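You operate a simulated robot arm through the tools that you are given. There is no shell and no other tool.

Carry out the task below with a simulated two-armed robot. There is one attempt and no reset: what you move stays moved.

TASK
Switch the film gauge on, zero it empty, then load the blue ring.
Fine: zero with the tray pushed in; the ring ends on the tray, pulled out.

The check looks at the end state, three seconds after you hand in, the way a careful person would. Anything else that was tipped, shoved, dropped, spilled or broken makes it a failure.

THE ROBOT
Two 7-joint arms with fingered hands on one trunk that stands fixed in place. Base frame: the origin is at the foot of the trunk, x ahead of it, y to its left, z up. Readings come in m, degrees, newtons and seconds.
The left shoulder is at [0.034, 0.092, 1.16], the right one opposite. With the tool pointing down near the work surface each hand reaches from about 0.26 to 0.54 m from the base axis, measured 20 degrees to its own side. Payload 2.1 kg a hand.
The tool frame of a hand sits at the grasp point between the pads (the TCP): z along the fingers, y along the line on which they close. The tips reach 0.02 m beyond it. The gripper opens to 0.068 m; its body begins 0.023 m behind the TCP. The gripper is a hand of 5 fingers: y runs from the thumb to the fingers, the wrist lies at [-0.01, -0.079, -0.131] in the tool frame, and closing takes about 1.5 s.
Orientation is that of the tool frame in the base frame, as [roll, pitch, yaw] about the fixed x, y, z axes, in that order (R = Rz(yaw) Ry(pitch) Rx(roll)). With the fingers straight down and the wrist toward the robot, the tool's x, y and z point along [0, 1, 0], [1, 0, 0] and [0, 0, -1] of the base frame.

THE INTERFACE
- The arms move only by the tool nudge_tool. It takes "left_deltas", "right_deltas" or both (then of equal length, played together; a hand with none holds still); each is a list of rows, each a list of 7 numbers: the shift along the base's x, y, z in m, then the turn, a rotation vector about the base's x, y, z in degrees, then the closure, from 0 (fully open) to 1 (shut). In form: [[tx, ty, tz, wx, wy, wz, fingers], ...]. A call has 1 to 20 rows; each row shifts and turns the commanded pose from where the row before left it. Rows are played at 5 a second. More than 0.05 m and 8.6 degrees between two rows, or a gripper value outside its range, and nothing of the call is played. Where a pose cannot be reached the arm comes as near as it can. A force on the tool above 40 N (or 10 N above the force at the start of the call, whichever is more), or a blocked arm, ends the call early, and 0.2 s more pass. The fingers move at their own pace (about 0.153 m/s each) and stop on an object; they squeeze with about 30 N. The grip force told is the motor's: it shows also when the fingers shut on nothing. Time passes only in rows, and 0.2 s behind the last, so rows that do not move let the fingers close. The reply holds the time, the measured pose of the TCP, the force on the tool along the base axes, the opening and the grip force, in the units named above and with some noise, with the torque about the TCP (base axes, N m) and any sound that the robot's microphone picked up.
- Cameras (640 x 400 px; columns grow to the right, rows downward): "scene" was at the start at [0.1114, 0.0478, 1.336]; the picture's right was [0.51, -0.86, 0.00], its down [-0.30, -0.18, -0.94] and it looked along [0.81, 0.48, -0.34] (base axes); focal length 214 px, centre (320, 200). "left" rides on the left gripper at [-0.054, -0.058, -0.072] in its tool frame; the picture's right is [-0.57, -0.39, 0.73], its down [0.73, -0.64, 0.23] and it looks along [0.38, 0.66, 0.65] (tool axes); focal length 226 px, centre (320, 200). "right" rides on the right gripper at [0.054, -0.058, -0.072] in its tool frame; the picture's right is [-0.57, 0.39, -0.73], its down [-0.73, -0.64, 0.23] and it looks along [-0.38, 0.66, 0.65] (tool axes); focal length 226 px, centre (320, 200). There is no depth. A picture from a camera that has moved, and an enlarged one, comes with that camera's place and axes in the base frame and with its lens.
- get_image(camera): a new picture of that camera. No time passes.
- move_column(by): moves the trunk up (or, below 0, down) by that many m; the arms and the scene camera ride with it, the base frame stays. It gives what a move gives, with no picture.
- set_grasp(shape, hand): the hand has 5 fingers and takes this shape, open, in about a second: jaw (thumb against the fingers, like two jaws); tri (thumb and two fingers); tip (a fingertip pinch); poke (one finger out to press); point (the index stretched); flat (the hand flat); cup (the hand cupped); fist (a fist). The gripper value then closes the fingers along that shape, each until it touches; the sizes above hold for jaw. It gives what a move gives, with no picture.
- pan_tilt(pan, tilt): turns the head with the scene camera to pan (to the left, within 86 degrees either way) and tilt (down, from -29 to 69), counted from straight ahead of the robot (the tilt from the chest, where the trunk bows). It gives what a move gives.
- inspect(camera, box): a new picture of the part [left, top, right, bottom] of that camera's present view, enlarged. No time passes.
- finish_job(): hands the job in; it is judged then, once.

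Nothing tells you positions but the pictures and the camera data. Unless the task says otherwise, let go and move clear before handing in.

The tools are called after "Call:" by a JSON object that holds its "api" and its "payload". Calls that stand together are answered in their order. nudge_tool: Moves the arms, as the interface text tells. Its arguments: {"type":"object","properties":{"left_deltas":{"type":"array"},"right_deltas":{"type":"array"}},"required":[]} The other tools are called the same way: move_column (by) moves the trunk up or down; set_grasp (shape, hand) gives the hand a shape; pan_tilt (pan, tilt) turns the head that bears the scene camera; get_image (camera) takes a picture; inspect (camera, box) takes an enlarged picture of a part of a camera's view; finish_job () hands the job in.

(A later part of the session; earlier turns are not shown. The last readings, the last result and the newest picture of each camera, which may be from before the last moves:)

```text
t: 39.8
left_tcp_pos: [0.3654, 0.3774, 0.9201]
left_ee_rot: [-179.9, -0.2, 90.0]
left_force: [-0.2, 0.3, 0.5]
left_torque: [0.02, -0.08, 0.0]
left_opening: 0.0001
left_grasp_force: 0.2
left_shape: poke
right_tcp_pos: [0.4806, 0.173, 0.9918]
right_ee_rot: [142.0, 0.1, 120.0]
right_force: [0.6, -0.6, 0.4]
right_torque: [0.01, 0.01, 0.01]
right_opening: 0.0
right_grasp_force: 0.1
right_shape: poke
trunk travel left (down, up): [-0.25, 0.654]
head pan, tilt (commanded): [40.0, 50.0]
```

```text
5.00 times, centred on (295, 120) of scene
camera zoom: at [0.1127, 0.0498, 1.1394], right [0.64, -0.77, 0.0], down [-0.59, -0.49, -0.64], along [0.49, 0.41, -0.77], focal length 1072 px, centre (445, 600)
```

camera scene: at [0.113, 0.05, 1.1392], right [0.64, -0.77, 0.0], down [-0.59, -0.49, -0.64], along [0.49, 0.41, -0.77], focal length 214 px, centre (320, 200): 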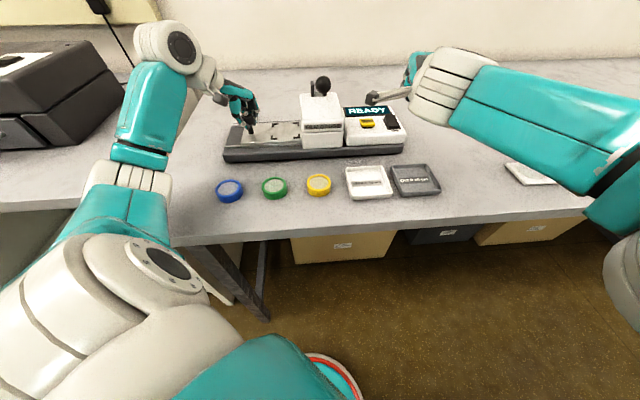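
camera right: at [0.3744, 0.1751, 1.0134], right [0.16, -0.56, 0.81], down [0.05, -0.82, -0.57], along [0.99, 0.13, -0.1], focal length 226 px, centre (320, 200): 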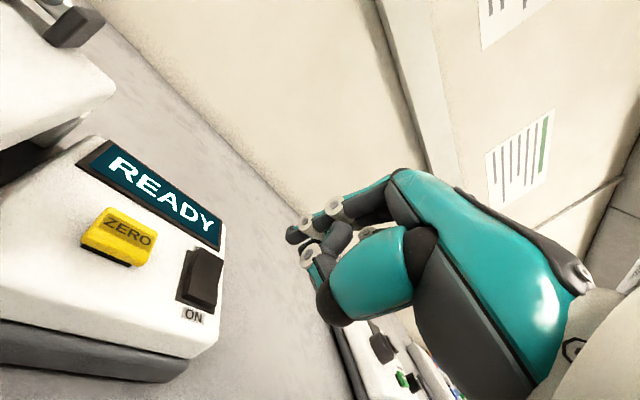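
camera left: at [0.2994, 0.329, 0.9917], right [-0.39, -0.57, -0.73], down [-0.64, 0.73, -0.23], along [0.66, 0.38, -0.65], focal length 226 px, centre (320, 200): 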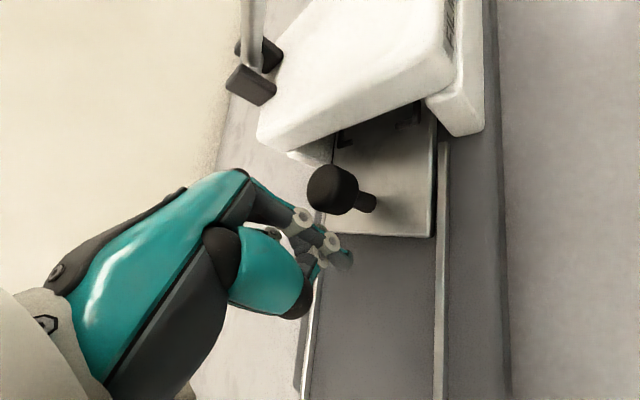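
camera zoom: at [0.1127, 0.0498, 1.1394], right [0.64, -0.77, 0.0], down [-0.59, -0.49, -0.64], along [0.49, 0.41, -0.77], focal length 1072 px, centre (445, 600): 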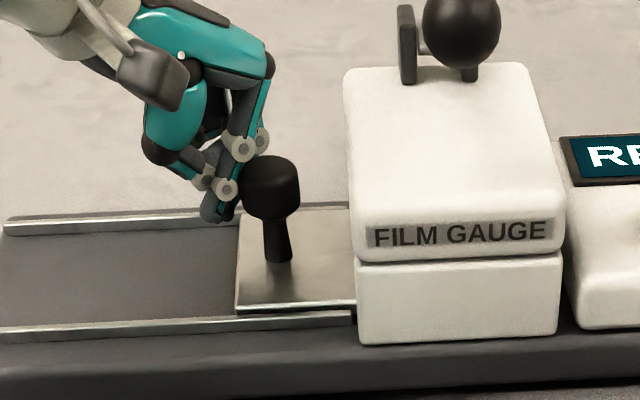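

Call:
{"api": "nudge_tool", "payload": {"left_deltas": [[0.0015, -0.0015, 0, 0, 0, 0, 0], [0.0015, -0.0015, 0, 0, 0, 0, 0], [0, 0, 0, 0, 0, 0, 0]]}}

Call:
{"api": "inspect", "payload": {"camera": "scene", "box": [240, 80, 350, 160]}}

```text
t: 40.6
left_tcp_pos: [0.3678, 0.3742, 0.9205]
left_ee_rot: [179.9, -0.1, 90.1]
left_force: [-10.3, 12.3, 6.8]
left_torque: [0.01, -0.04, 0.01]
left_opening: 0.0
left_grasp_force: 0.0
left_shape: poke
right_tcp_pos: [0.4799, 0.1735, 0.9925]
right_ee_rot: [141.9, 0.1, 120.0]
right_force: [1.0, 0.0, 0.1]
right_torque: [0.01, -0.02, -0.03]
right_opening: 0.0001
right_grasp_force: 0.1
right_shape: poke
trunk travel left (down, up): [-0.25, 0.654]
head pan, tilt (commanded): [40.0, 50.0]
```

```text
5.00 times, centred on (295, 120) of scene
camera zoom: at [0.111, 0.051, 1.1395], right [0.64, -0.77, 0.0], down [-0.59, -0.49, -0.64], along [0.49, 0.41, -0.77], focal length 1072 px, centre (445, 600)
```

zoom: 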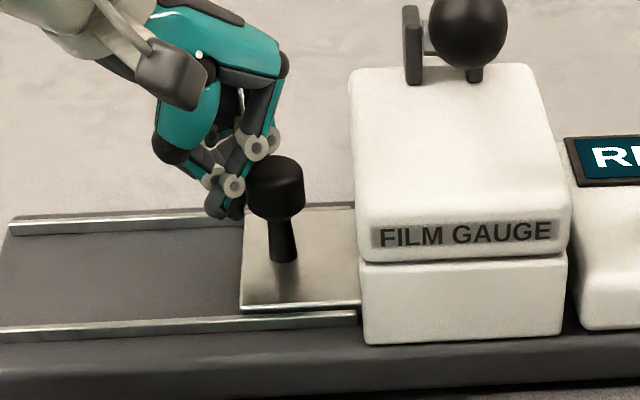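

16 N along the slide and no motion: the tray is at its end stop. I'll back the left hand off and up, out of the way.

Call:
{"api": "nudge_tool", "payload": {"left_deltas": [[-0.005, 0.005, 0, 0, 0, 0, 0], [-0.01, 0.01, 0, 0, 0, 0, 0], [-0.015, 0.015, 0.02, 0, 0, 0, 0], [-0.02, 0.02, 0.03, 0, 0, 0, 0], [-0.02, 0.01, 0.03, 0, 0, 0, 0], [0, 0, 0, 0, 0, 0, 0]]}}

Call:
{"api": "get_image", "payload": {"camera": "scene"}}

Call:
{"api": "inspect", "payload": {"camera": "scene", "box": [190, 60, 410, 200]}}

Call:
{"api": "get_image", "payload": {"camera": "right"}}

```text
t: 42.0
left_tcp_pos: [0.2979, 0.4336, 1.0008]
left_ee_rot: [180.0, -0.1, 90.0]
left_force: [-0.7, 1.2, 0.5]
left_torque: [-0.03, 0.01, 0.02]
left_opening: 0.0
left_grasp_force: 0.1
left_shape: poke
right_tcp_pos: [0.4812, 0.1732, 0.9937]
right_ee_rot: [141.9, 0.1, 119.9]
right_force: [0.5, 0.6, 0.5]
right_torque: [0.01, 0.0, 0.02]
right_opening: 0.0001
right_grasp_force: 0.0
right_shape: poke
trunk travel left (down, up): [-0.25, 0.654]
head pan, tilt (commanded): [40.0, 50.0]
```

```text
taken
camera scene: at [0.1127, 0.0497, 1.1393], right [0.64, -0.77, 0.0], down [-0.59, -0.49, -0.64], along [0.49, 0.41, -0.77], focal length 214 px, centre (320, 200)
```

scene: 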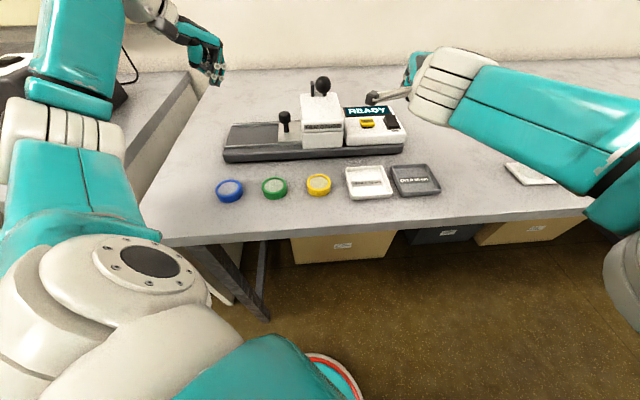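

```text
2.86 times, centred on (300, 130) of scene
camera zoom: at [0.1127, 0.0497, 1.1393], right [0.64, -0.77, 0.0], down [-0.59, -0.49, -0.64], along [0.49, 0.41, -0.77], focal length 613 px, centre (377, 400)
```

zoom: 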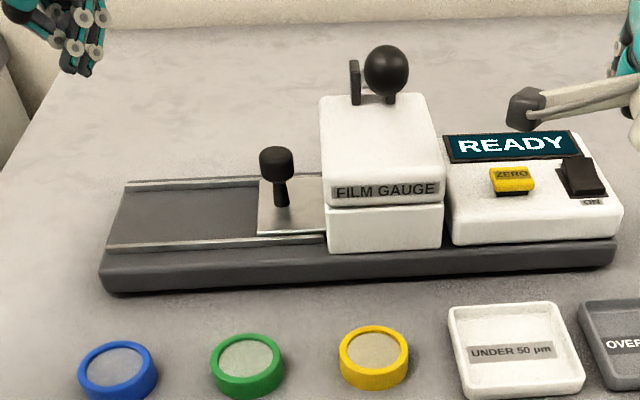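

```text
taken
camera right: at [0.3745, 0.1753, 1.0131], right [0.16, -0.56, 0.81], down [0.05, -0.82, -0.57], along [0.99, 0.13, -0.1], focal length 226 px, centre (320, 200)
```

right: 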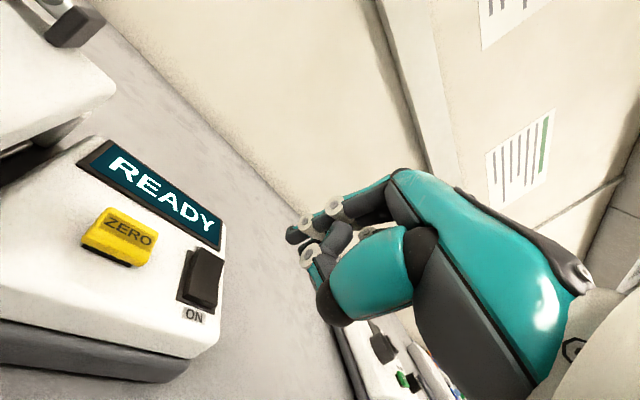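

The tray is in. ZERO is at about (0.4755,0.232,0.911); I'll move the right fingertip to hover over it.

Call:
{"api": "nudge_tool", "payload": {"right_deltas": [[-0.005, 0.0165, 0, 0, 0, 0, 0], [-0.005, 0.0165, 0, 0, 0, 0, 0], [-0.0047, 0.0162, -0.01, 0, 0, 0, 0], [0, 0, -0.015, 0, 0, 0, 0], [0, 0, 0, 0, 0, 0, 0]]}}

Call:
{"api": "get_image", "payload": {"camera": "right"}}

Call:
{"api": "inspect", "payload": {"camera": "scene", "box": [290, 60, 450, 160]}}

Call:
{"api": "get_image", "payload": {"camera": "left"}}

```text
t: 43.2
left_tcp_pos: [0.298, 0.4343, 1.0007]
left_ee_rot: [-180.0, -0.1, 89.9]
left_force: [0.3, 0.1, -0.3]
left_torque: [0.01, 0.01, 0.02]
left_opening: 0.0004
left_grasp_force: 0.0
left_shape: poke
right_tcp_pos: [0.4637, 0.2127, 0.9751]
right_ee_rot: [142.0, 0.1, 120.0]
right_force: [-0.2, -0.9, 0.6]
right_torque: [0.02, -0.02, -0.03]
right_opening: 0.0
right_grasp_force: 0.0
right_shape: poke
right hand out of reach, approached as far as the arm can: row 3
trunk travel left (down, up): [-0.25, 0.654]
head pan, tilt (commanded): [40.0, 50.0]
```

```text
taken
camera right: at [0.3575, 0.2146, 0.995], right [0.16, -0.56, 0.81], down [0.05, -0.82, -0.57], along [0.99, 0.13, -0.1], focal length 226 px, centre (320, 200)
```

right: 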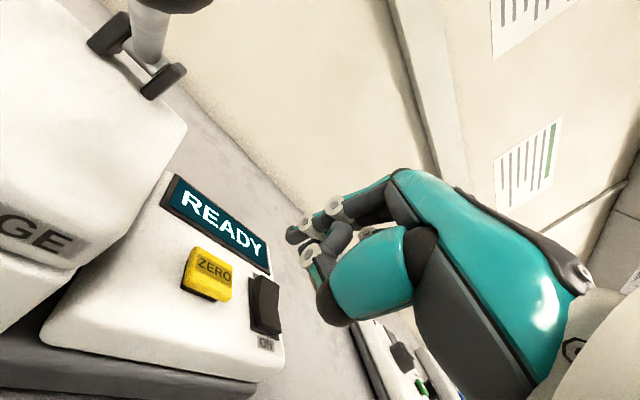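

```text
4.00 times, centred on (370, 110) of scene
camera zoom: at [0.1128, 0.0497, 1.1393], right [0.64, -0.77, 0.0], down [-0.59, -0.49, -0.64], along [0.49, 0.41, -0.77], focal length 858 px, centre (120, 560)
```

zoom: 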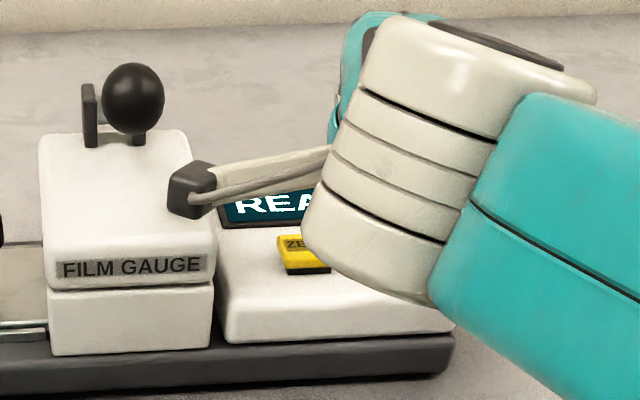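

```text
taken
camera left: at [0.2394, 0.3784, 1.0712], right [-0.39, -0.57, -0.73], down [-0.64, 0.73, -0.23], along [0.66, 0.38, -0.65], focal length 226 px, centre (320, 200)
```

left: 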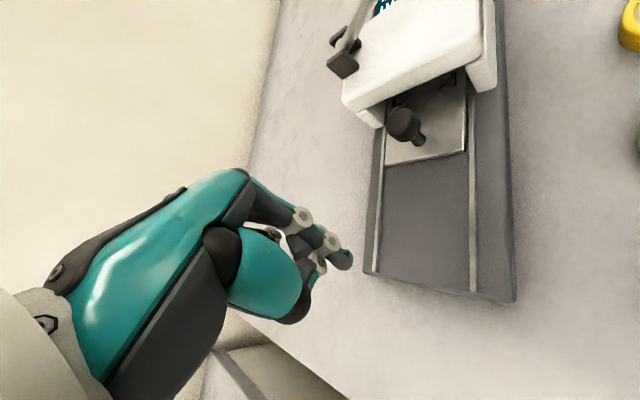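

The right hand stopped about 1 cm short at this orientation. I'll yaw it 10° and tilt it 4° more, which lets the wrist sit closer, then approach again.

Call:
{"api": "nudge_tool", "payload": {"right_deltas": [[0, 0, 0, 0, 0, 5, 0], [0, 0, 0, 0, 0, 5, 0], [0, 0, 0, 2.57, -3.06, 0, 0], [0.0018, 0.004, -0.005, 0, 0, 0, 0], [0.0019, 0.004, -0.005, 0, 0, 0, 0], [0, 0, 0, 0, 0, 0, 0]]}}

Call:
{"api": "get_image", "payload": {"camera": "right"}}

Call:
{"api": "inspect", "payload": {"camera": "scene", "box": [290, 60, 450, 160]}}

```text
t: 44.6
left_tcp_pos: [0.298, 0.434, 0.9997]
left_ee_rot: [179.9, -0.1, 90.0]
left_force: [0.5, -0.1, -0.5]
left_torque: [0.01, -0.01, -0.02]
left_opening: 0.0001
left_grasp_force: 0.0
left_shape: poke
right_tcp_pos: [0.468, 0.2195, 0.9641]
right_ee_rot: [138.0, 0.0, 129.8]
right_force: [-0.1, 0.1, -0.1]
right_torque: [-0.02, -0.05, -0.01]
right_opening: 0.0
right_grasp_force: 0.0
right_shape: poke
trunk travel left (down, up): [-0.25, 0.654]
head pan, tilt (commanded): [40.0, 50.0]
```

```text
taken
camera right: at [0.3616, 0.2025, 0.9793], right [0.21, -0.56, 0.8], down [0.22, -0.77, -0.6], along [0.95, 0.3, -0.04], focal length 226 px, centre (320, 200)
```

right: 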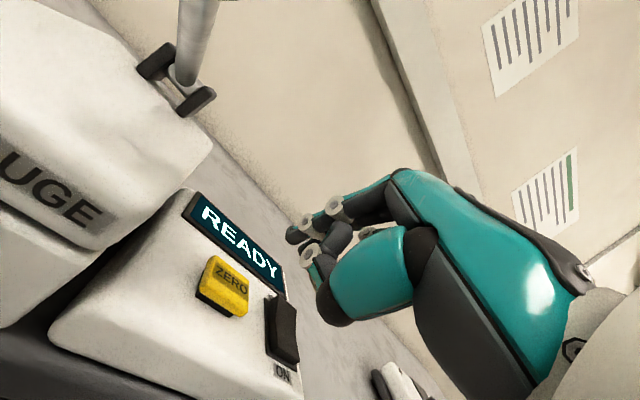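

```text
4.00 times, centred on (370, 110) of scene
camera zoom: at [0.1128, 0.0498, 1.1393], right [0.64, -0.77, 0.0], down [-0.59, -0.49, -0.64], along [0.49, 0.41, -0.77], focal length 858 px, centre (120, 560)
```

zoom: 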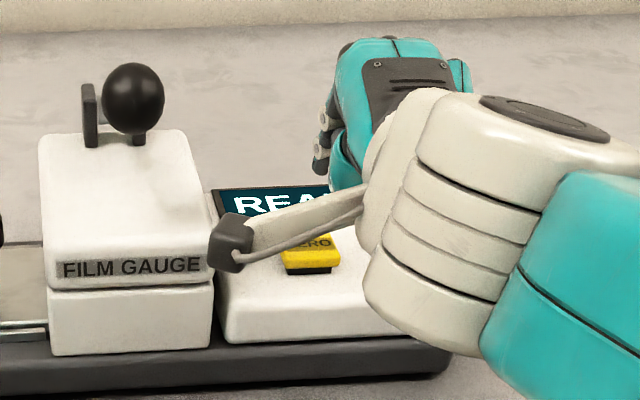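

Reached. The fingertip is at about (0.476,0.231,0.952), right above ZERO. I'll descend straight down close to it and check.

Call:
{"api": "nudge_tool", "payload": {"right_deltas": [[0, 0.001, -0.01, 0, 0, 0, 0], [0, 0, -0.01, 0, 0, 0, 0], [0, 0, -0.006, 0, 0, 0, 0], [0, 0, 0, 0, 0, 0, 0]]}}

Call:
{"api": "get_image", "payload": {"camera": "right"}}

Call:
{"api": "inspect", "payload": {"camera": "right", "box": [200, 180, 340, 320]}}

Call:
{"api": "inspect", "payload": {"camera": "scene", "box": [290, 60, 450, 160]}}

```text
t: 45.6
left_tcp_pos: [0.2991, 0.4341, 0.9994]
left_ee_rot: [179.9, -0.1, 90.0]
left_force: [0.4, -0.2, -0.6]
left_torque: [0.01, -0.03, -0.01]
left_opening: 0.0001
left_grasp_force: 0.1
left_shape: poke
right_tcp_pos: [0.4664, 0.2222, 0.9387]
right_ee_rot: [138.0, 0.0, 129.9]
right_force: [-0.8, -0.4, -0.5]
right_torque: [0.01, 0.02, -0.01]
right_opening: 0.0001
right_grasp_force: 0.0
right_shape: poke
trunk travel left (down, up): [-0.25, 0.654]
head pan, tilt (commanded): [40.0, 50.0]
```

```text
taken
camera right: at [0.3608, 0.205, 0.9524], right [0.21, -0.56, 0.8], down [0.22, -0.77, -0.6], along [0.95, 0.31, -0.04], focal length 226 px, centre (320, 200)
```

right: 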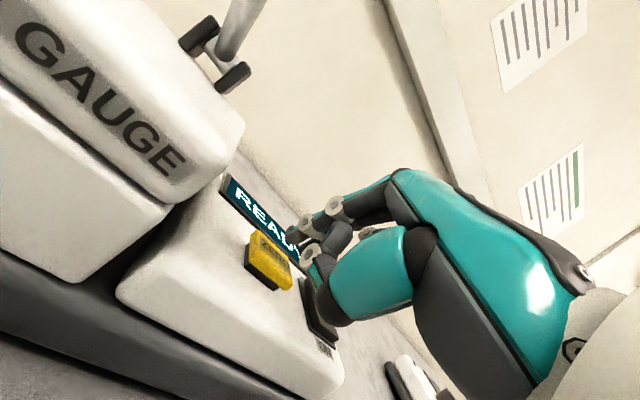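

```text
2.86 times, centred on (270, 250) of right
camera zoom: at [0.3608, 0.205, 0.9524], right [0.21, -0.56, 0.8], down [0.22, -0.77, -0.6], along [0.95, 0.31, -0.04], focal length 646 px, centre (463, 57)
```

zoom: 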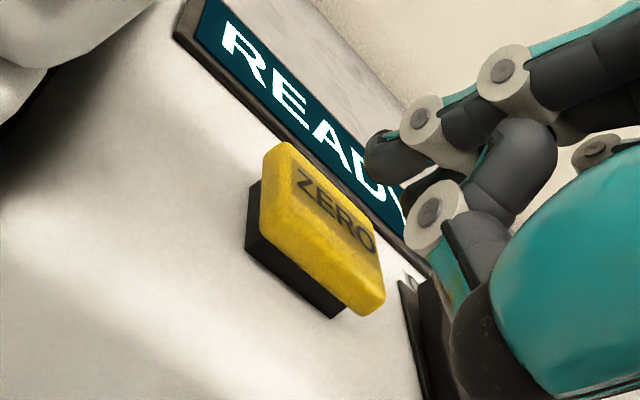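

```text
4.00 times, centred on (370, 110) of scene
camera zoom: at [0.1128, 0.0497, 1.1393], right [0.64, -0.77, 0.0], down [-0.59, -0.49, -0.64], along [0.49, 0.41, -0.77], focal length 858 px, centre (120, 560)
```

zoom: 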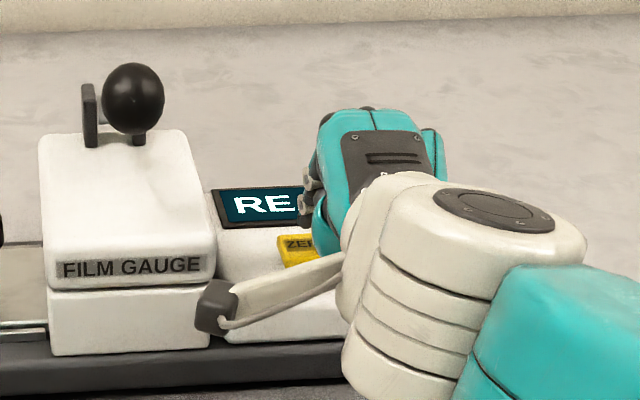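

Nothing touching yet and the tip is centered over the button within a few mm. I'll press down in small steps.

Call:
{"api": "nudge_tool", "payload": {"right_deltas": [[0, -0.001, -0.005, 0, 0, 0, 0], [0, 0, -0.003, 0, 0, 0, 0], [0, 0, -0.002, 0, 0, 0, 0], [0, 0, 0, 0, 0, 0, 0]]}}

Call:
{"api": "inspect", "payload": {"camera": "right", "box": [200, 150, 340, 290]}}

Call:
{"api": "inspect", "payload": {"camera": "scene", "box": [290, 60, 450, 160]}}

```text
t: 46.6
left_tcp_pos: [0.2996, 0.4322, 1.0006]
left_ee_rot: [-180.0, -0.2, 90.0]
left_force: [0.5, -0.2, 0.0]
left_torque: [0.01, 0.0, 0.01]
left_opening: 0.0001
left_grasp_force: 0.2
left_shape: poke
right_tcp_pos: [0.4677, 0.2203, 0.9281]
right_ee_rot: [138.0, 0.0, 130.1]
right_force: [0.5, -0.2, 0.2]
right_torque: [-0.02, -0.02, -0.03]
right_opening: 0.0001
right_grasp_force: 0.0
right_shape: poke
trunk travel left (down, up): [-0.25, 0.654]
head pan, tilt (commanded): [40.0, 50.0]
```

```text
2.86 times, centred on (270, 220) of right
camera zoom: at [0.3613, 0.2029, 0.9422], right [0.21, -0.56, 0.8], down [0.22, -0.77, -0.6], along [0.95, 0.31, -0.04], focal length 646 px, centre (463, 143)
```

zoom: 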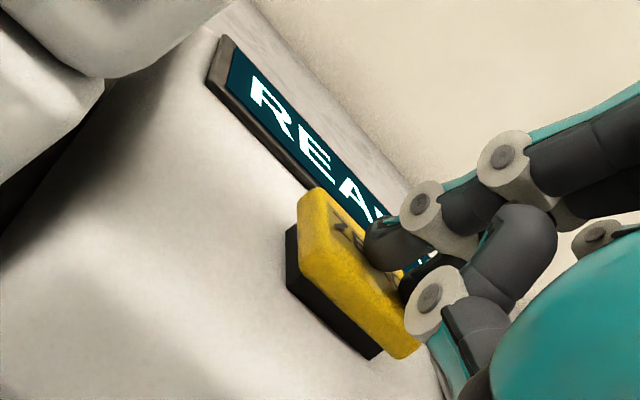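

```text
4.00 times, centred on (370, 110) of scene
camera zoom: at [0.1128, 0.0497, 1.1393], right [0.64, -0.77, 0.0], down [-0.59, -0.49, -0.64], along [0.49, 0.41, -0.77], focal length 858 px, centre (120, 560)
```

zoom: 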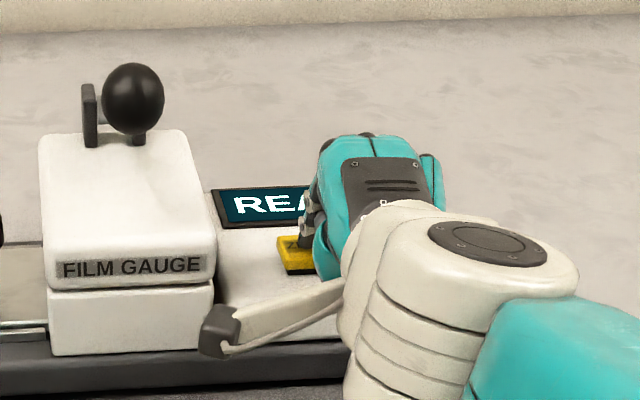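

Call:
{"api": "nudge_tool", "payload": {"right_deltas": [[0, 0, -0.003, 0, 0, 0, 0], [0, 0, -0.002, 0, 0, 0, 0], [0, 0, 0, 0, 0, 0, 0]]}}

Call:
{"api": "inspect", "payload": {"camera": "right", "box": [200, 150, 340, 290]}}

```text
t: 47.4
left_tcp_pos: [0.2982, 0.4335, 0.9998]
left_ee_rot: [-180.0, -0.1, 90.0]
left_force: [-0.3, -0.1, 0.7]
left_torque: [0.0, -0.01, 0.0]
left_opening: 0.0001
left_grasp_force: 0.1
left_shape: poke
right_tcp_pos: [0.4684, 0.2205, 0.9239]
right_ee_rot: [137.9, 0.1, 129.8]
right_force: [-1.3, -0.4, 3.4]
right_torque: [0.02, -0.06, 0.01]
right_opening: 0.0
right_grasp_force: 0.1
right_shape: poke
trunk travel left (down, up): [-0.25, 0.654]
head pan, tilt (commanded): [40.0, 50.0]
heard: click
```

```text
2.86 times, centred on (270, 220) of right
camera zoom: at [0.3615, 0.2027, 0.938], right [0.21, -0.56, 0.8], down [0.22, -0.77, -0.6], along [0.95, 0.31, -0.04], focal length 646 px, centre (463, 143)
```

zoom: 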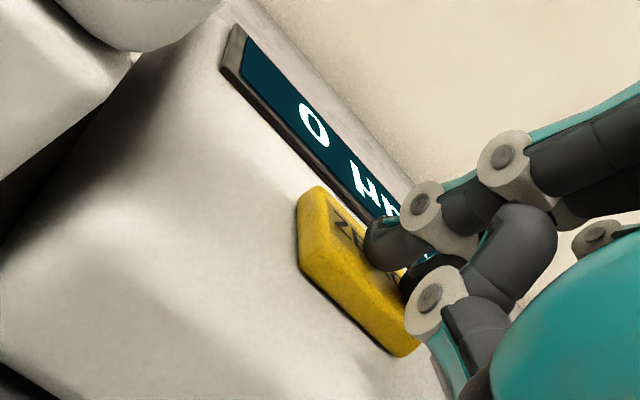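

A click, and the display reads "0 µm": zeroed with the tray in. I'll lift the right hand straight up and retreat it to the right, clear of everything.

Call:
{"api": "nudge_tool", "payload": {"right_deltas": [[0, 0, 0.01, 0, 0, 0, 0], [0, 0, 0.02, 0, 0, 0, 0], [0, -0.005, 0.03, 0, 0, 0, 0], [0, -0.02, 0.03, 0, 0, 0, 0], [-0.01, -0.03, 0.02, 0, 0, 0, 0], [-0.02, -0.035, 0.01, 0, 0, 0, 0], [-0.02, -0.035, 0.01, 0, 0, 0, 0], [0, 0, 0, 0, 0, 0, 0]]}}

Call:
{"api": "get_image", "payload": {"camera": "scene"}}

Call:
{"api": "inspect", "payload": {"camera": "scene", "box": [190, 60, 450, 210]}}

```text
t: 49.2
left_tcp_pos: [0.299, 0.4345, 0.9991]
left_ee_rot: [179.9, -0.1, 90.0]
left_force: [0.6, 0.2, -1.0]
left_torque: [0.01, 0.04, -0.01]
left_opening: 0.0
left_grasp_force: 0.0
left_shape: poke
right_tcp_pos: [0.4194, 0.0901, 1.0591]
right_ee_rot: [138.0, 0.0, 129.9]
right_force: [-0.2, -0.2, -0.4]
right_torque: [0.03, -0.02, -0.02]
right_opening: 0.0
right_grasp_force: 0.0
right_shape: poke
trunk travel left (down, up): [-0.25, 0.654]
head pan, tilt (commanded): [40.0, 50.0]
```

```text
taken
camera scene: at [0.1127, 0.0495, 1.1393], right [0.64, -0.77, 0.0], down [-0.59, -0.49, -0.64], along [0.49, 0.41, -0.77], focal length 214 px, centre (320, 200)
```

scene: 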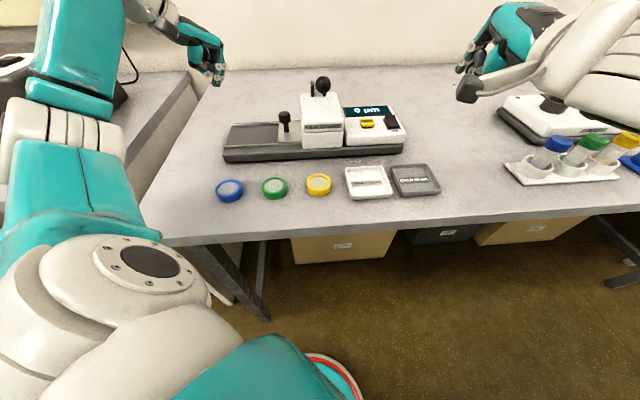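

```text
2.46 times, centred on (320, 135) of scene
camera zoom: at [0.1127, 0.0495, 1.1393], right [0.64, -0.77, 0.0], down [-0.59, -0.49, -0.64], along [0.49, 0.41, -0.77], focal length 528 px, centre (320, 360)
```

zoom: 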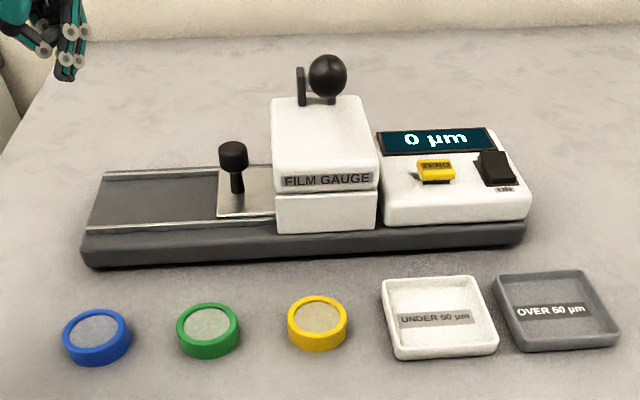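

ZERO is done: display "0 µm". Now I'll set the left hand back to the fingertip pinch and hover over the knob to pull the tray out.

Call:
{"api": "set_grasp", "payload": {"hand": "left", "shape": "tip"}}

Call:
{"api": "nudge_tool", "payload": {"left_deltas": [[0.02, -0.018, 0, 0, 0, 0, 0.4], [0.02, -0.018, 0, 0, 0, 0, 0.4], [0.02, -0.018, 0, 0, 0, 0, 0.4], [0.017, -0.0145, 0, 0, 0, 0, 0.4], [0, 0, -0.025, 0, 0, 0, 0.4], [0, 0, 0, 0, 0, 0, 0.4]]}}

Call:
{"api": "get_image", "payload": {"camera": "left"}}

Call:
{"api": "inspect", "payload": {"camera": "scene", "box": [240, 50, 370, 160]}}

```text
t: 50.1
left_tcp_pos: [0.2984, 0.4335, 1.0005]
left_ee_rot: [179.9, -0.1, 90.0]
left_force: [0.1, 0.3, -0.6]
left_torque: [-0.01, 0.0, 0.01]
left_opening: 0.0677
left_grasp_force: 0.0
left_shape: tip
right_tcp_pos: [0.4189, 0.0912, 1.0583]
right_ee_rot: [137.9, 0.1, 130.0]
right_force: [0.2, -0.5, 0.6]
right_torque: [0.0, 0.0, 0.01]
right_opening: 0.0001
right_grasp_force: 0.0
right_shape: poke
trunk travel left (down, up): [-0.25, 0.654]
head pan, tilt (commanded): [40.0, 50.0]
```

```text
t: 51.5
left_tcp_pos: [0.3764, 0.3658, 0.973]
left_ee_rot: [-179.9, -0.1, 90.1]
left_force: [0.2, -0.6, 0.3]
left_torque: [-0.01, -0.01, 0.0]
left_opening: 0.041
left_grasp_force: 0.0
left_shape: tip
right_tcp_pos: [0.4189, 0.0912, 1.0578]
right_ee_rot: [138.0, 0.0, 130.0]
right_force: [-0.6, -0.2, -0.6]
right_torque: [0.03, -0.04, 0.0]
right_opening: 0.0
right_grasp_force: 0.1
right_shape: poke
trunk travel left (down, up): [-0.25, 0.654]
head pan, tilt (commanded): [40.0, 50.0]
```

```text
taken
camera left: at [0.317, 0.3102, 1.0458], right [-0.39, -0.57, -0.73], down [-0.64, 0.73, -0.23], along [0.66, 0.38, -0.65], focal length 226 px, centre (320, 200)
```

left: 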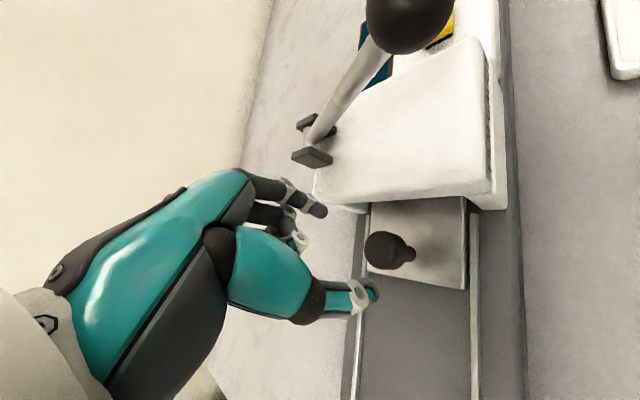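

```text
3.64 times, centred on (305, 105) of scene
camera zoom: at [0.1128, 0.0497, 1.1393], right [0.64, -0.77, 0.0], down [-0.59, -0.49, -0.64], along [0.49, 0.41, -0.77], focal length 780 px, centre (374, 546)
```

zoom: 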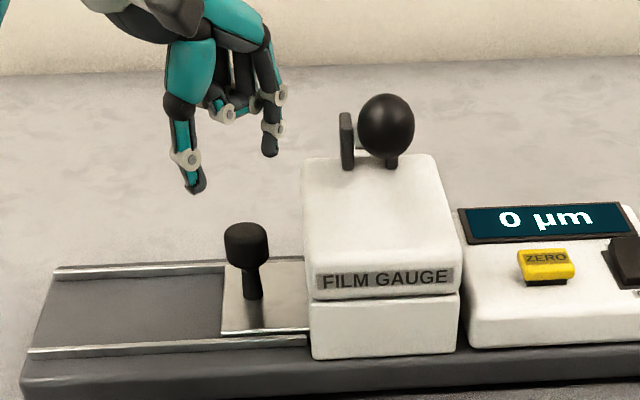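

The knob is at about (0.375,0.363), just under the pinch. I'll correct by 2 mm and descend around it.

Call:
{"api": "nudge_tool", "payload": {"left_deltas": [[-0.001, -0.002, -0.015, 0, 0, 0, 0.4], [-0.0005, -0.001, -0.015, 0, 0, 0, 0.4], [0, 0, -0.012, 0, 0, 0, 0.4], [0, 0, 0, 0, 0, 0, 0.4]]}}

Call:
{"api": "inspect", "payload": {"camera": "left", "box": [200, 100, 460, 320]}}

Call:
{"api": "inspect", "payload": {"camera": "scene", "box": [240, 50, 370, 160]}}

```text
t: 52.5
left_tcp_pos: [0.3729, 0.3612, 0.9323]
left_ee_rot: [179.9, -0.1, 90.0]
left_force: [0.5, -0.2, 0.3]
left_torque: [0.03, -0.01, 0.0]
left_opening: 0.0411
left_grasp_force: 0.0
left_shape: tip
right_tcp_pos: [0.4196, 0.0906, 1.0579]
right_ee_rot: [138.0, 0.0, 130.0]
right_force: [0.6, 0.1, 0.6]
right_torque: [0.01, 0.0, 0.01]
right_opening: 0.0
right_grasp_force: 0.0
right_shape: poke
trunk travel left (down, up): [-0.25, 0.654]
head pan, tilt (commanded): [40.0, 50.0]
```

```text
1.82 times, centred on (330, 210) of left
camera zoom: at [0.3151, 0.3061, 1.0037], right [-0.39, -0.57, -0.73], down [-0.64, 0.73, -0.23], along [0.66, 0.38, -0.65], focal length 411 px, centre (302, 182)
```

zoom: 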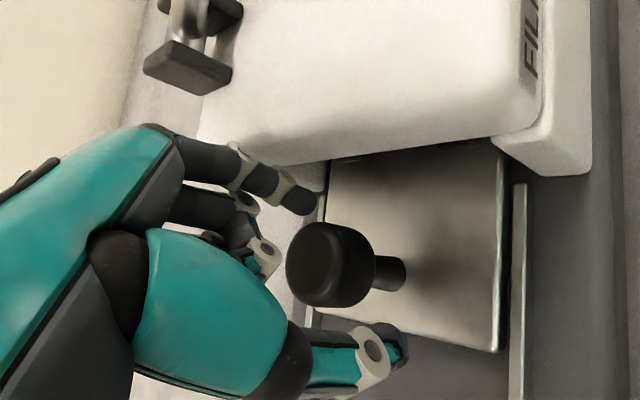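

```text
3.64 times, centred on (305, 105) of scene
camera zoom: at [0.1128, 0.0496, 1.1393], right [0.64, -0.77, 0.0], down [-0.59, -0.49, -0.64], along [0.49, 0.41, -0.77], focal length 780 px, centre (374, 546)
```

zoom: 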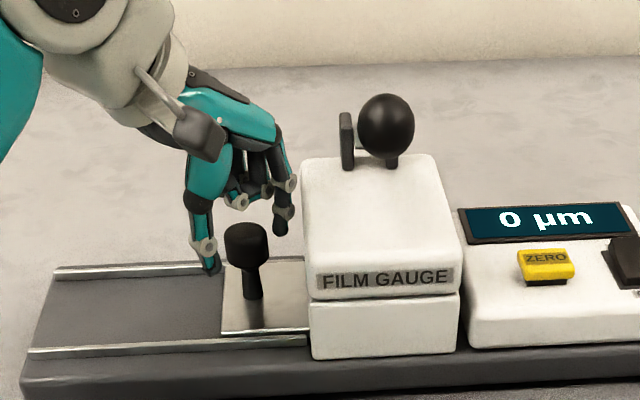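

Call:
{"api": "nudge_tool", "payload": {"left_deltas": [[0.0005, 0.002, -0.006, 0, 0, 0, 0.4], [0, 0, -0.006, 0, 0, 0, 0.45], [0, 0, 0, 0, 0, 0, 0.55], [0, 0, 0, 0, 0, 0, 0.62], [0, 0, 0, 0, 0, 0, 0.62]]}}

Call:
{"api": "inspect", "payload": {"camera": "left", "box": [200, 100, 460, 320]}}

Call:
{"api": "inspect", "payload": {"camera": "scene", "box": [240, 50, 370, 160]}}

```text
t: 53.7
left_tcp_pos: [0.3742, 0.3635, 0.9201]
left_ee_rot: [-179.9, -0.1, 90.0]
left_force: [0.5, -0.3, 0.8]
left_torque: [0.01, -0.02, -0.02]
left_opening: 0.0266
left_grasp_force: 0.1
left_shape: tip
right_tcp_pos: [0.4188, 0.092, 1.0574]
right_ee_rot: [138.0, 0.0, 130.0]
right_force: [-0.1, -0.4, -0.6]
right_torque: [0.0, -0.01, -0.03]
right_opening: 0.0001
right_grasp_force: 0.1
right_shape: poke
trunk travel left (down, up): [-0.25, 0.654]
head pan, tilt (commanded): [40.0, 50.0]
```

```text
1.82 times, centred on (330, 210) of left
camera zoom: at [0.315, 0.308, 0.9924], right [-0.39, -0.57, -0.73], down [-0.64, 0.73, -0.23], along [0.66, 0.38, -0.65], focal length 411 px, centre (302, 182)
```

zoom: 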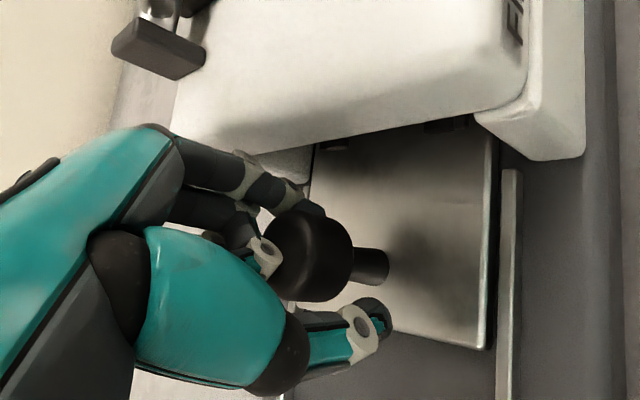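

```text
3.64 times, centred on (305, 105) of scene
camera zoom: at [0.1128, 0.0496, 1.1393], right [0.64, -0.77, 0.0], down [-0.59, -0.49, -0.64], along [0.49, 0.41, -0.77], focal length 780 px, centre (374, 546)
```

zoom: 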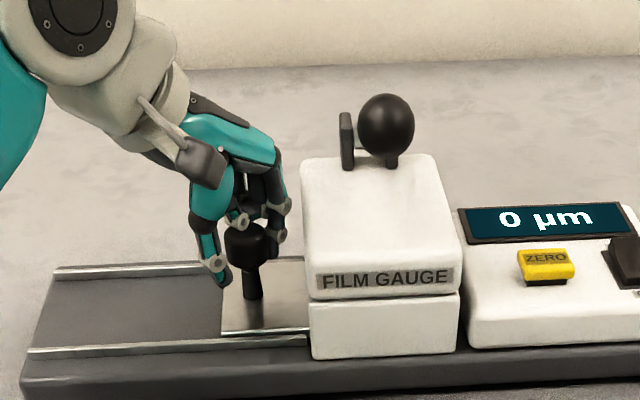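

The knob sits between thumb and index. I'll close the pinch.

Call:
{"api": "nudge_tool", "payload": {"left_deltas": [[0, 0, -0.0005, 0, 0, 0, 0.7], [0, 0, -0.0005, 0, 0, 0, 0.74], [0, 0, -0.0005, 0, 0, 0, 0.78], [0, 0, 0, 0, 0, 0, 0.8], [0, 0, 0, 0, 0, 0, 0.8]]}}

Call:
{"api": "inspect", "payload": {"camera": "left", "box": [200, 100, 460, 320]}}

```text
t: 54.9
left_tcp_pos: [0.3735, 0.3632, 0.9189]
left_ee_rot: [-179.8, 0.0, 89.9]
left_force: [-2.6, -3.7, -10.3]
left_torque: [0.09, -0.08, -0.06]
left_opening: 0.019
left_grasp_force: 29.7
left_shape: tip
right_tcp_pos: [0.4199, 0.0914, 1.058]
right_ee_rot: [138.0, 0.0, 130.0]
right_force: [0.0, 0.9, 0.9]
right_torque: [-0.01, 0.03, -0.03]
right_opening: 0.0
right_grasp_force: 0.1
right_shape: poke
trunk travel left (down, up): [-0.25, 0.654]
head pan, tilt (commanded): [40.0, 50.0]
```

```text
1.82 times, centred on (330, 210) of left
camera zoom: at [0.315, 0.3079, 0.9894], right [-0.39, -0.57, -0.73], down [-0.64, 0.73, -0.23], along [0.66, 0.38, -0.65], focal length 411 px, centre (302, 182)
```

zoom: 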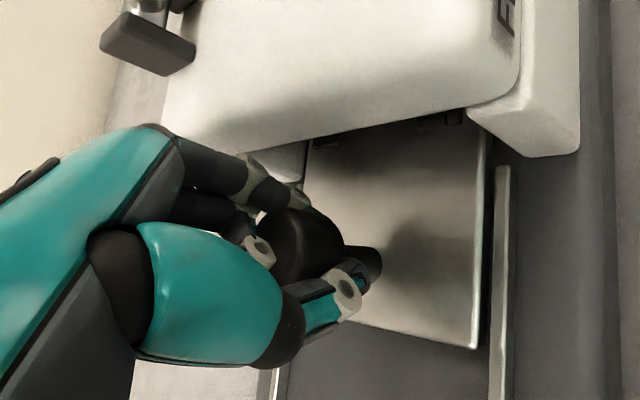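

Gripped at low force. I'll relieve the lift a little and pull the tray out along (−0.707,0.707), first 3 cm.

Call:
{"api": "nudge_tool", "payload": {"left_deltas": [[0, 0, -0.001, 0, 0, 0, 0.8], [-0.0035, 0.0035, 0, 0, 0, 0, 0.8], [-0.0035, 0.0035, 0, 0, 0, 0, 0.8], [-0.0045, 0.0045, 0, 0, 0, 0, 0.8], [-0.0045, 0.0045, 0, 0, 0, 0, 0.8], [-0.0045, 0.0045, 0, 0, 0, 0, 0.8], [0, 0, 0, 0, 0, 0, 0.8]]}}

Call:
{"api": "inspect", "payload": {"camera": "scene", "box": [190, 60, 410, 200]}}

```text
t: 56.5
left_tcp_pos: [0.352, 0.3856, 0.9173]
left_ee_rot: [179.9, -0.2, 90.0]
left_force: [-6.9, -7.7, -9.0]
left_torque: [0.06, -0.11, -0.09]
left_opening: 0.0192
left_grasp_force: 30.6
left_shape: tip
right_tcp_pos: [0.4198, 0.0904, 1.0593]
right_ee_rot: [138.0, 0.1, 129.9]
right_force: [-0.2, 0.2, -0.1]
right_torque: [-0.02, -0.02, 0.0]
right_opening: 0.0
right_grasp_force: 0.1
right_shape: poke
trunk travel left (down, up): [-0.25, 0.654]
head pan, tilt (commanded): [40.0, 50.0]
```

```text
2.86 times, centred on (300, 130) of scene
camera zoom: at [0.1123, 0.0492, 1.1393], right [0.64, -0.77, 0.0], down [-0.59, -0.49, -0.64], along [0.49, 0.41, -0.77], focal length 613 px, centre (377, 400)
```

zoom: 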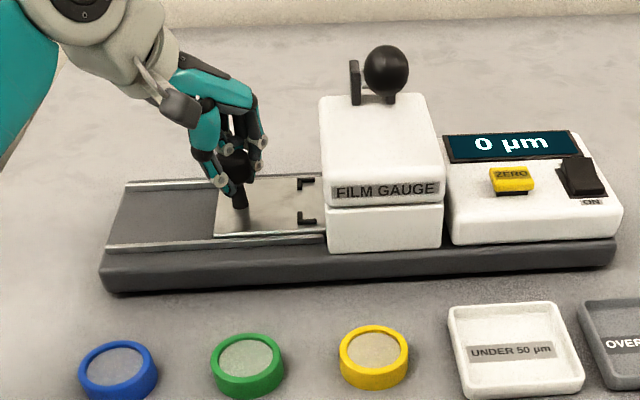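

The tray follows nicely. I'll continue pulling with a small correction toward the robot.

Call:
{"api": "nudge_tool", "payload": {"left_deltas": [[-0.0055, 0.0035, 0, 0, 0, 0, 0.8], [-0.0045, 0.0045, 0, 0, 0, 0, 0.8], [-0.0045, 0.0045, 0, 0, 0, 0, 0.8], [-0.0045, 0.0045, 0, 0, 0, 0, 0.8], [-0.0045, 0.0045, 0, 0, 0, 0, 0.8], [-0.0045, 0.0045, 0, 0, 0, 0, 0.8], [0, 0, 0, 0, 0, 0, 0.8]]}}

Call:
{"api": "inspect", "payload": {"camera": "scene", "box": [190, 60, 410, 200]}}

```text
t: 58.1
left_tcp_pos: [0.3232, 0.4115, 0.9155]
left_ee_rot: [179.9, -0.2, 89.9]
left_force: [0.8, 0.8, -0.8]
left_torque: [0.12, -0.17, -0.03]
left_opening: 0.0192
left_grasp_force: 30.3
left_shape: tip
right_tcp_pos: [0.42, 0.0915, 1.0579]
right_ee_rot: [138.0, 0.0, 129.9]
right_force: [0.3, 0.3, -0.1]
right_torque: [-0.01, -0.01, 0.01]
right_opening: 0.0001
right_grasp_force: 0.1
right_shape: poke
trunk travel left (down, up): [-0.25, 0.654]
head pan, tilt (commanded): [40.0, 50.0]
```

```text
2.86 times, centred on (300, 130) of scene
camera zoom: at [0.1127, 0.0497, 1.1394], right [0.64, -0.77, 0.0], down [-0.59, -0.49, -0.64], along [0.49, 0.41, -0.77], focal length 613 px, centre (377, 400)
```

zoom: 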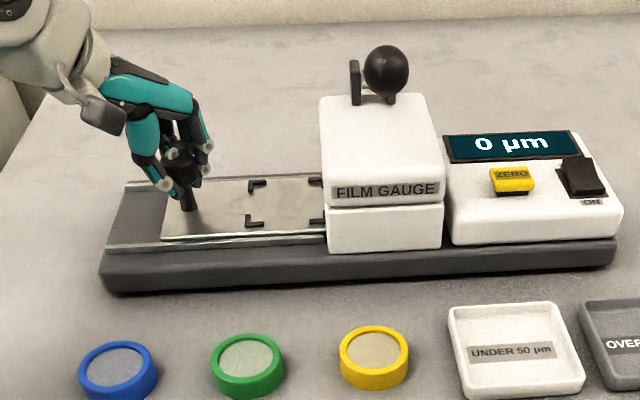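

Call:
{"api": "nudge_tool", "payload": {"left_deltas": [[-0.004, 0.004, 0, 0, 0, 0, 0.8], [-0.004, 0.004, 0, 0, 0, 0, 0.8], [-0.003, 0.003, 0, 0, 0, 0, 0.8], [-0.003, 0.003, 0, 0, 0, 0, 0.8], [0, 0, 0, 0, 0, 0, 0.8]]}}

Call:
{"api": "inspect", "payload": {"camera": "scene", "box": [190, 60, 410, 200]}}

```text
t: 59.3
left_tcp_pos: [0.3101, 0.4245, 0.9165]
left_ee_rot: [-179.9, 0.0, 90.0]
left_force: [-5.5, -4.8, -15.6]
left_torque: [-0.02, 0.0, -0.09]
left_opening: 0.0195
left_grasp_force: 30.7
left_shape: tip
right_tcp_pos: [0.4194, 0.0912, 1.0577]
right_ee_rot: [138.0, 0.1, 129.9]
right_force: [0.5, 0.7, -0.1]
right_torque: [0.0, -0.03, 0.05]
right_opening: 0.0001
right_grasp_force: 0.2
right_shape: poke
trunk travel left (down, up): [-0.25, 0.654]
head pan, tilt (commanded): [40.0, 50.0]
```

```text
2.86 times, centred on (300, 130) of scene
camera zoom: at [0.1129, 0.05, 1.1392], right [0.64, -0.77, 0.0], down [-0.59, -0.49, -0.64], along [0.49, 0.41, -0.77], focal length 613 px, centre (377, 400)
```

zoom: 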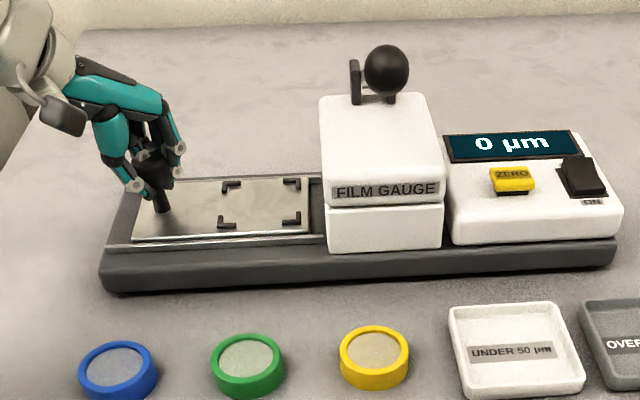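

Call:
{"api": "nudge_tool", "payload": {"left_deltas": [[-0.0015, 0.0015, -0.001, 0, 0, 0, 0.8], [-0.0015, 0.0015, 0, 0, 0, 0, 0.8], [0, 0, 0, 0, 0, 0, 0.8]]}}

Call:
{"api": "inspect", "payload": {"camera": "scene", "box": [190, 60, 410, 200]}}

```text
t: 60.1
left_tcp_pos: [0.308, 0.4276, 0.9163]
left_ee_rot: [-180.0, 0.0, 90.1]
left_force: [-9.7, -9.5, -14.7]
left_torque: [0.01, -0.04, -0.11]
left_opening: 0.0188
left_grasp_force: 30.3
left_shape: tip
right_tcp_pos: [0.4187, 0.0917, 1.0584]
right_ee_rot: [138.0, 0.1, 129.8]
right_force: [-0.3, 0.1, 0.2]
right_torque: [-0.02, 0.01, 0.03]
right_opening: 0.0
right_grasp_force: 0.0
right_shape: poke
trunk travel left (down, up): [-0.25, 0.654]
head pan, tilt (commanded): [40.0, 50.0]
```

```text
2.86 times, centred on (300, 130) of scene
camera zoom: at [0.1122, 0.0496, 1.1393], right [0.64, -0.77, 0.0], down [-0.59, -0.49, -0.64], along [0.49, 0.41, -0.77], focal length 613 px, centre (377, 400)
```

zoom: 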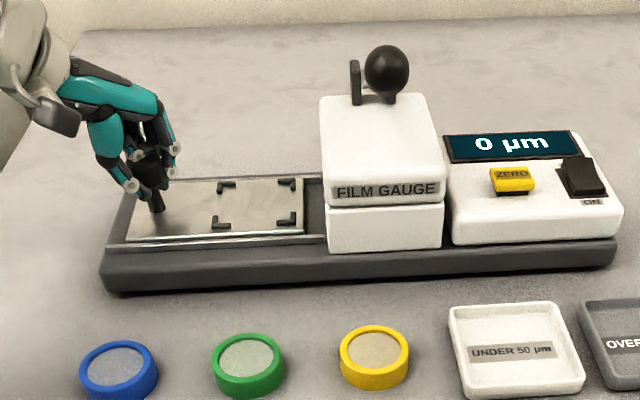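

The tray is back at its original pulled-out position. I'll release the knob, opening while rising, and lift clear.

Call:
{"api": "nudge_tool", "payload": {"left_deltas": [[-0.0008, -0.0008, 0, 0, 0, 0, 0.7], [0, 0, 0.002, 0, 0, 0, 0.6], [0, 0, 0.004, 0, 0, 0, 0.5], [0, 0, 0.006, 0, 0, 0, 0.35], [0, 0, 0.015, 0, 0, 0, 0.2], [0, 0, 0.03, 0, 0, 0, 0.0], [0, 0, 0.03, 0, 0, 0, 0.0], [0, 0, 0, 0, 0, 0, 0]]}}

Call:
{"api": "inspect", "payload": {"camera": "scene", "box": [190, 60, 410, 200]}}

Call:
{"api": "get_image", "payload": {"camera": "left"}}

```text
t: 61.9
left_tcp_pos: [0.307, 0.4275, 1.0037]
left_ee_rot: [179.9, 0.1, 90.1]
left_force: [0.1, 0.0, 0.7]
left_torque: [0.05, 0.0, -0.03]
left_opening: 0.0679
left_grasp_force: 0.1
left_shape: tip
right_tcp_pos: [0.4187, 0.0912, 1.0582]
right_ee_rot: [137.9, 0.0, 130.0]
right_force: [-0.2, -0.7, -0.2]
right_torque: [-0.02, -0.01, 0.01]
right_opening: 0.0
right_grasp_force: 0.1
right_shape: poke
trunk travel left (down, up): [-0.25, 0.654]
head pan, tilt (commanded): [40.0, 50.0]
```

```text
2.86 times, centred on (300, 130) of scene
camera zoom: at [0.1127, 0.0495, 1.1393], right [0.64, -0.77, 0.0], down [-0.59, -0.49, -0.64], along [0.49, 0.41, -0.77], focal length 613 px, centre (377, 400)
```

zoom: 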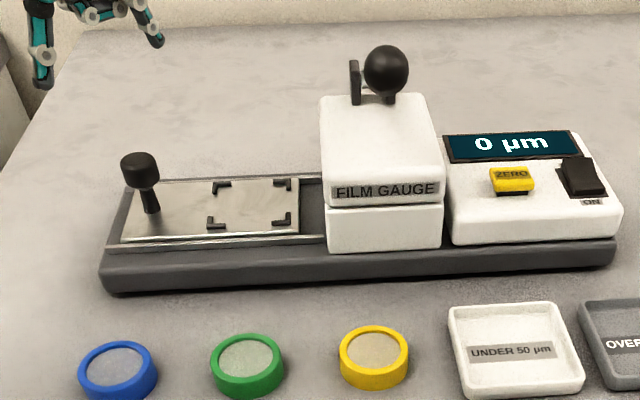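

```text
taken
camera left: at [0.2475, 0.3723, 1.0752], right [-0.39, -0.57, -0.73], down [-0.64, 0.73, -0.23], along [0.66, 0.38, -0.65], focal length 226 px, centre (320, 200)
```

left: 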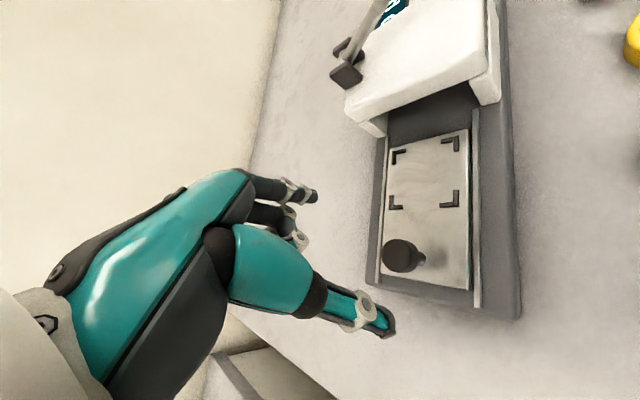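

Tray is out with the gauge undisturbed and still reading 0 µm. Next the blue ring at about (0.208,0.336): I'll set a three-finger grasp on the left hand and hover above the ring.

Call:
{"api": "set_grasp", "payload": {"hand": "left", "shape": "tri"}}

Call:
{"api": "nudge_tool", "payload": {"left_deltas": [[-0.02, -0.018, 0, 0, 0, 0, 0], [-0.02, -0.018, 0, 0, 0, 0, 0], [-0.02, -0.018, 0, 0, 0, 0, 0], [-0.02, -0.018, 0, 0, 0, 0, 0], [-0.019, -0.0195, 0, 0, 0, 0, 0], [0, 0, -0.03, 0, 0, 0, 0], [0, 0, 0, 0, 0, 0, 0]]}}

Call:
{"api": "get_image", "payload": {"camera": "left"}}

Call:
{"api": "get_image", "payload": {"camera": "scene"}}

```text
t: 62.8
left_tcp_pos: [0.3069, 0.4268, 1.0033]
left_ee_rot: [-179.9, 0.0, 90.0]
left_force: [0.2, 0.1, 0.8]
left_torque: [-0.02, 0.01, 0.01]
left_opening: 0.068
left_grasp_force: 0.1
left_shape: tri
right_tcp_pos: [0.4189, 0.0914, 1.0583]
right_ee_rot: [138.0, 0.0, 130.0]
right_force: [1.1, -0.1, -0.2]
right_torque: [0.0, -0.04, 0.02]
right_opening: 0.0
right_grasp_force: 0.1
right_shape: poke
trunk travel left (down, up): [-0.25, 0.654]
head pan, tilt (commanded): [40.0, 50.0]
```

```text
t: 64.4
left_tcp_pos: [0.2061, 0.3353, 0.9716]
left_ee_rot: [-180.0, -0.2, 90.0]
left_force: [0.2, -0.4, 0.5]
left_torque: [-0.01, 0.03, 0.0]
left_opening: 0.068
left_grasp_force: 0.1
left_shape: tri
right_tcp_pos: [0.4186, 0.0919, 1.058]
right_ee_rot: [137.9, 0.0, 129.9]
right_force: [-0.5, 0.2, -1.0]
right_torque: [0.01, 0.01, 0.0]
right_opening: 0.0001
right_grasp_force: 0.0
right_shape: poke
trunk travel left (down, up): [-0.25, 0.654]
head pan, tilt (commanded): [40.0, 50.0]
```

```text
taken
camera left: at [0.1476, 0.2792, 1.0432], right [-0.39, -0.57, -0.73], down [-0.64, 0.73, -0.23], along [0.66, 0.38, -0.65], focal length 226 px, centre (320, 200)
```

left: 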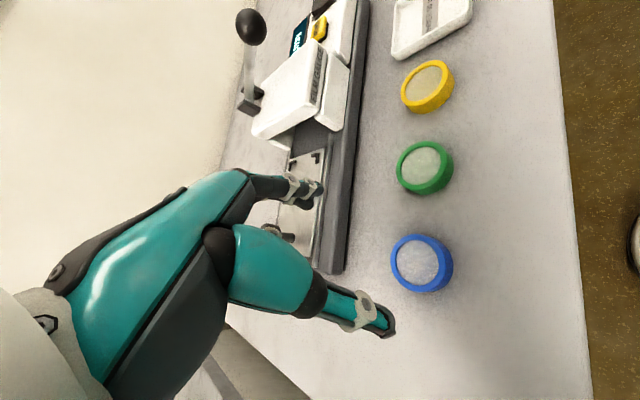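

```text
taken
camera scene: at [0.1128, 0.0497, 1.1393], right [0.64, -0.77, 0.0], down [-0.59, -0.49, -0.64], along [0.49, 0.41, -0.77], focal length 214 px, centre (320, 200)
```

scene: 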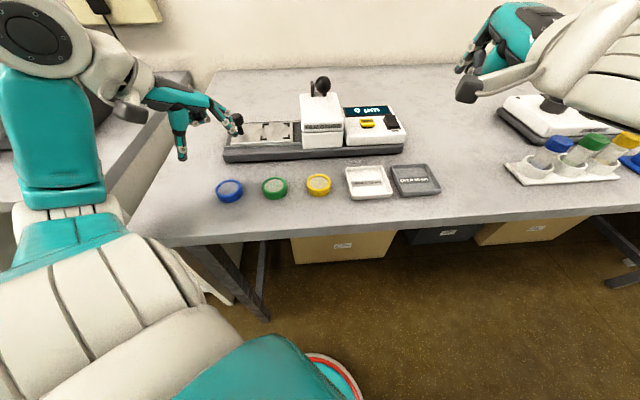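

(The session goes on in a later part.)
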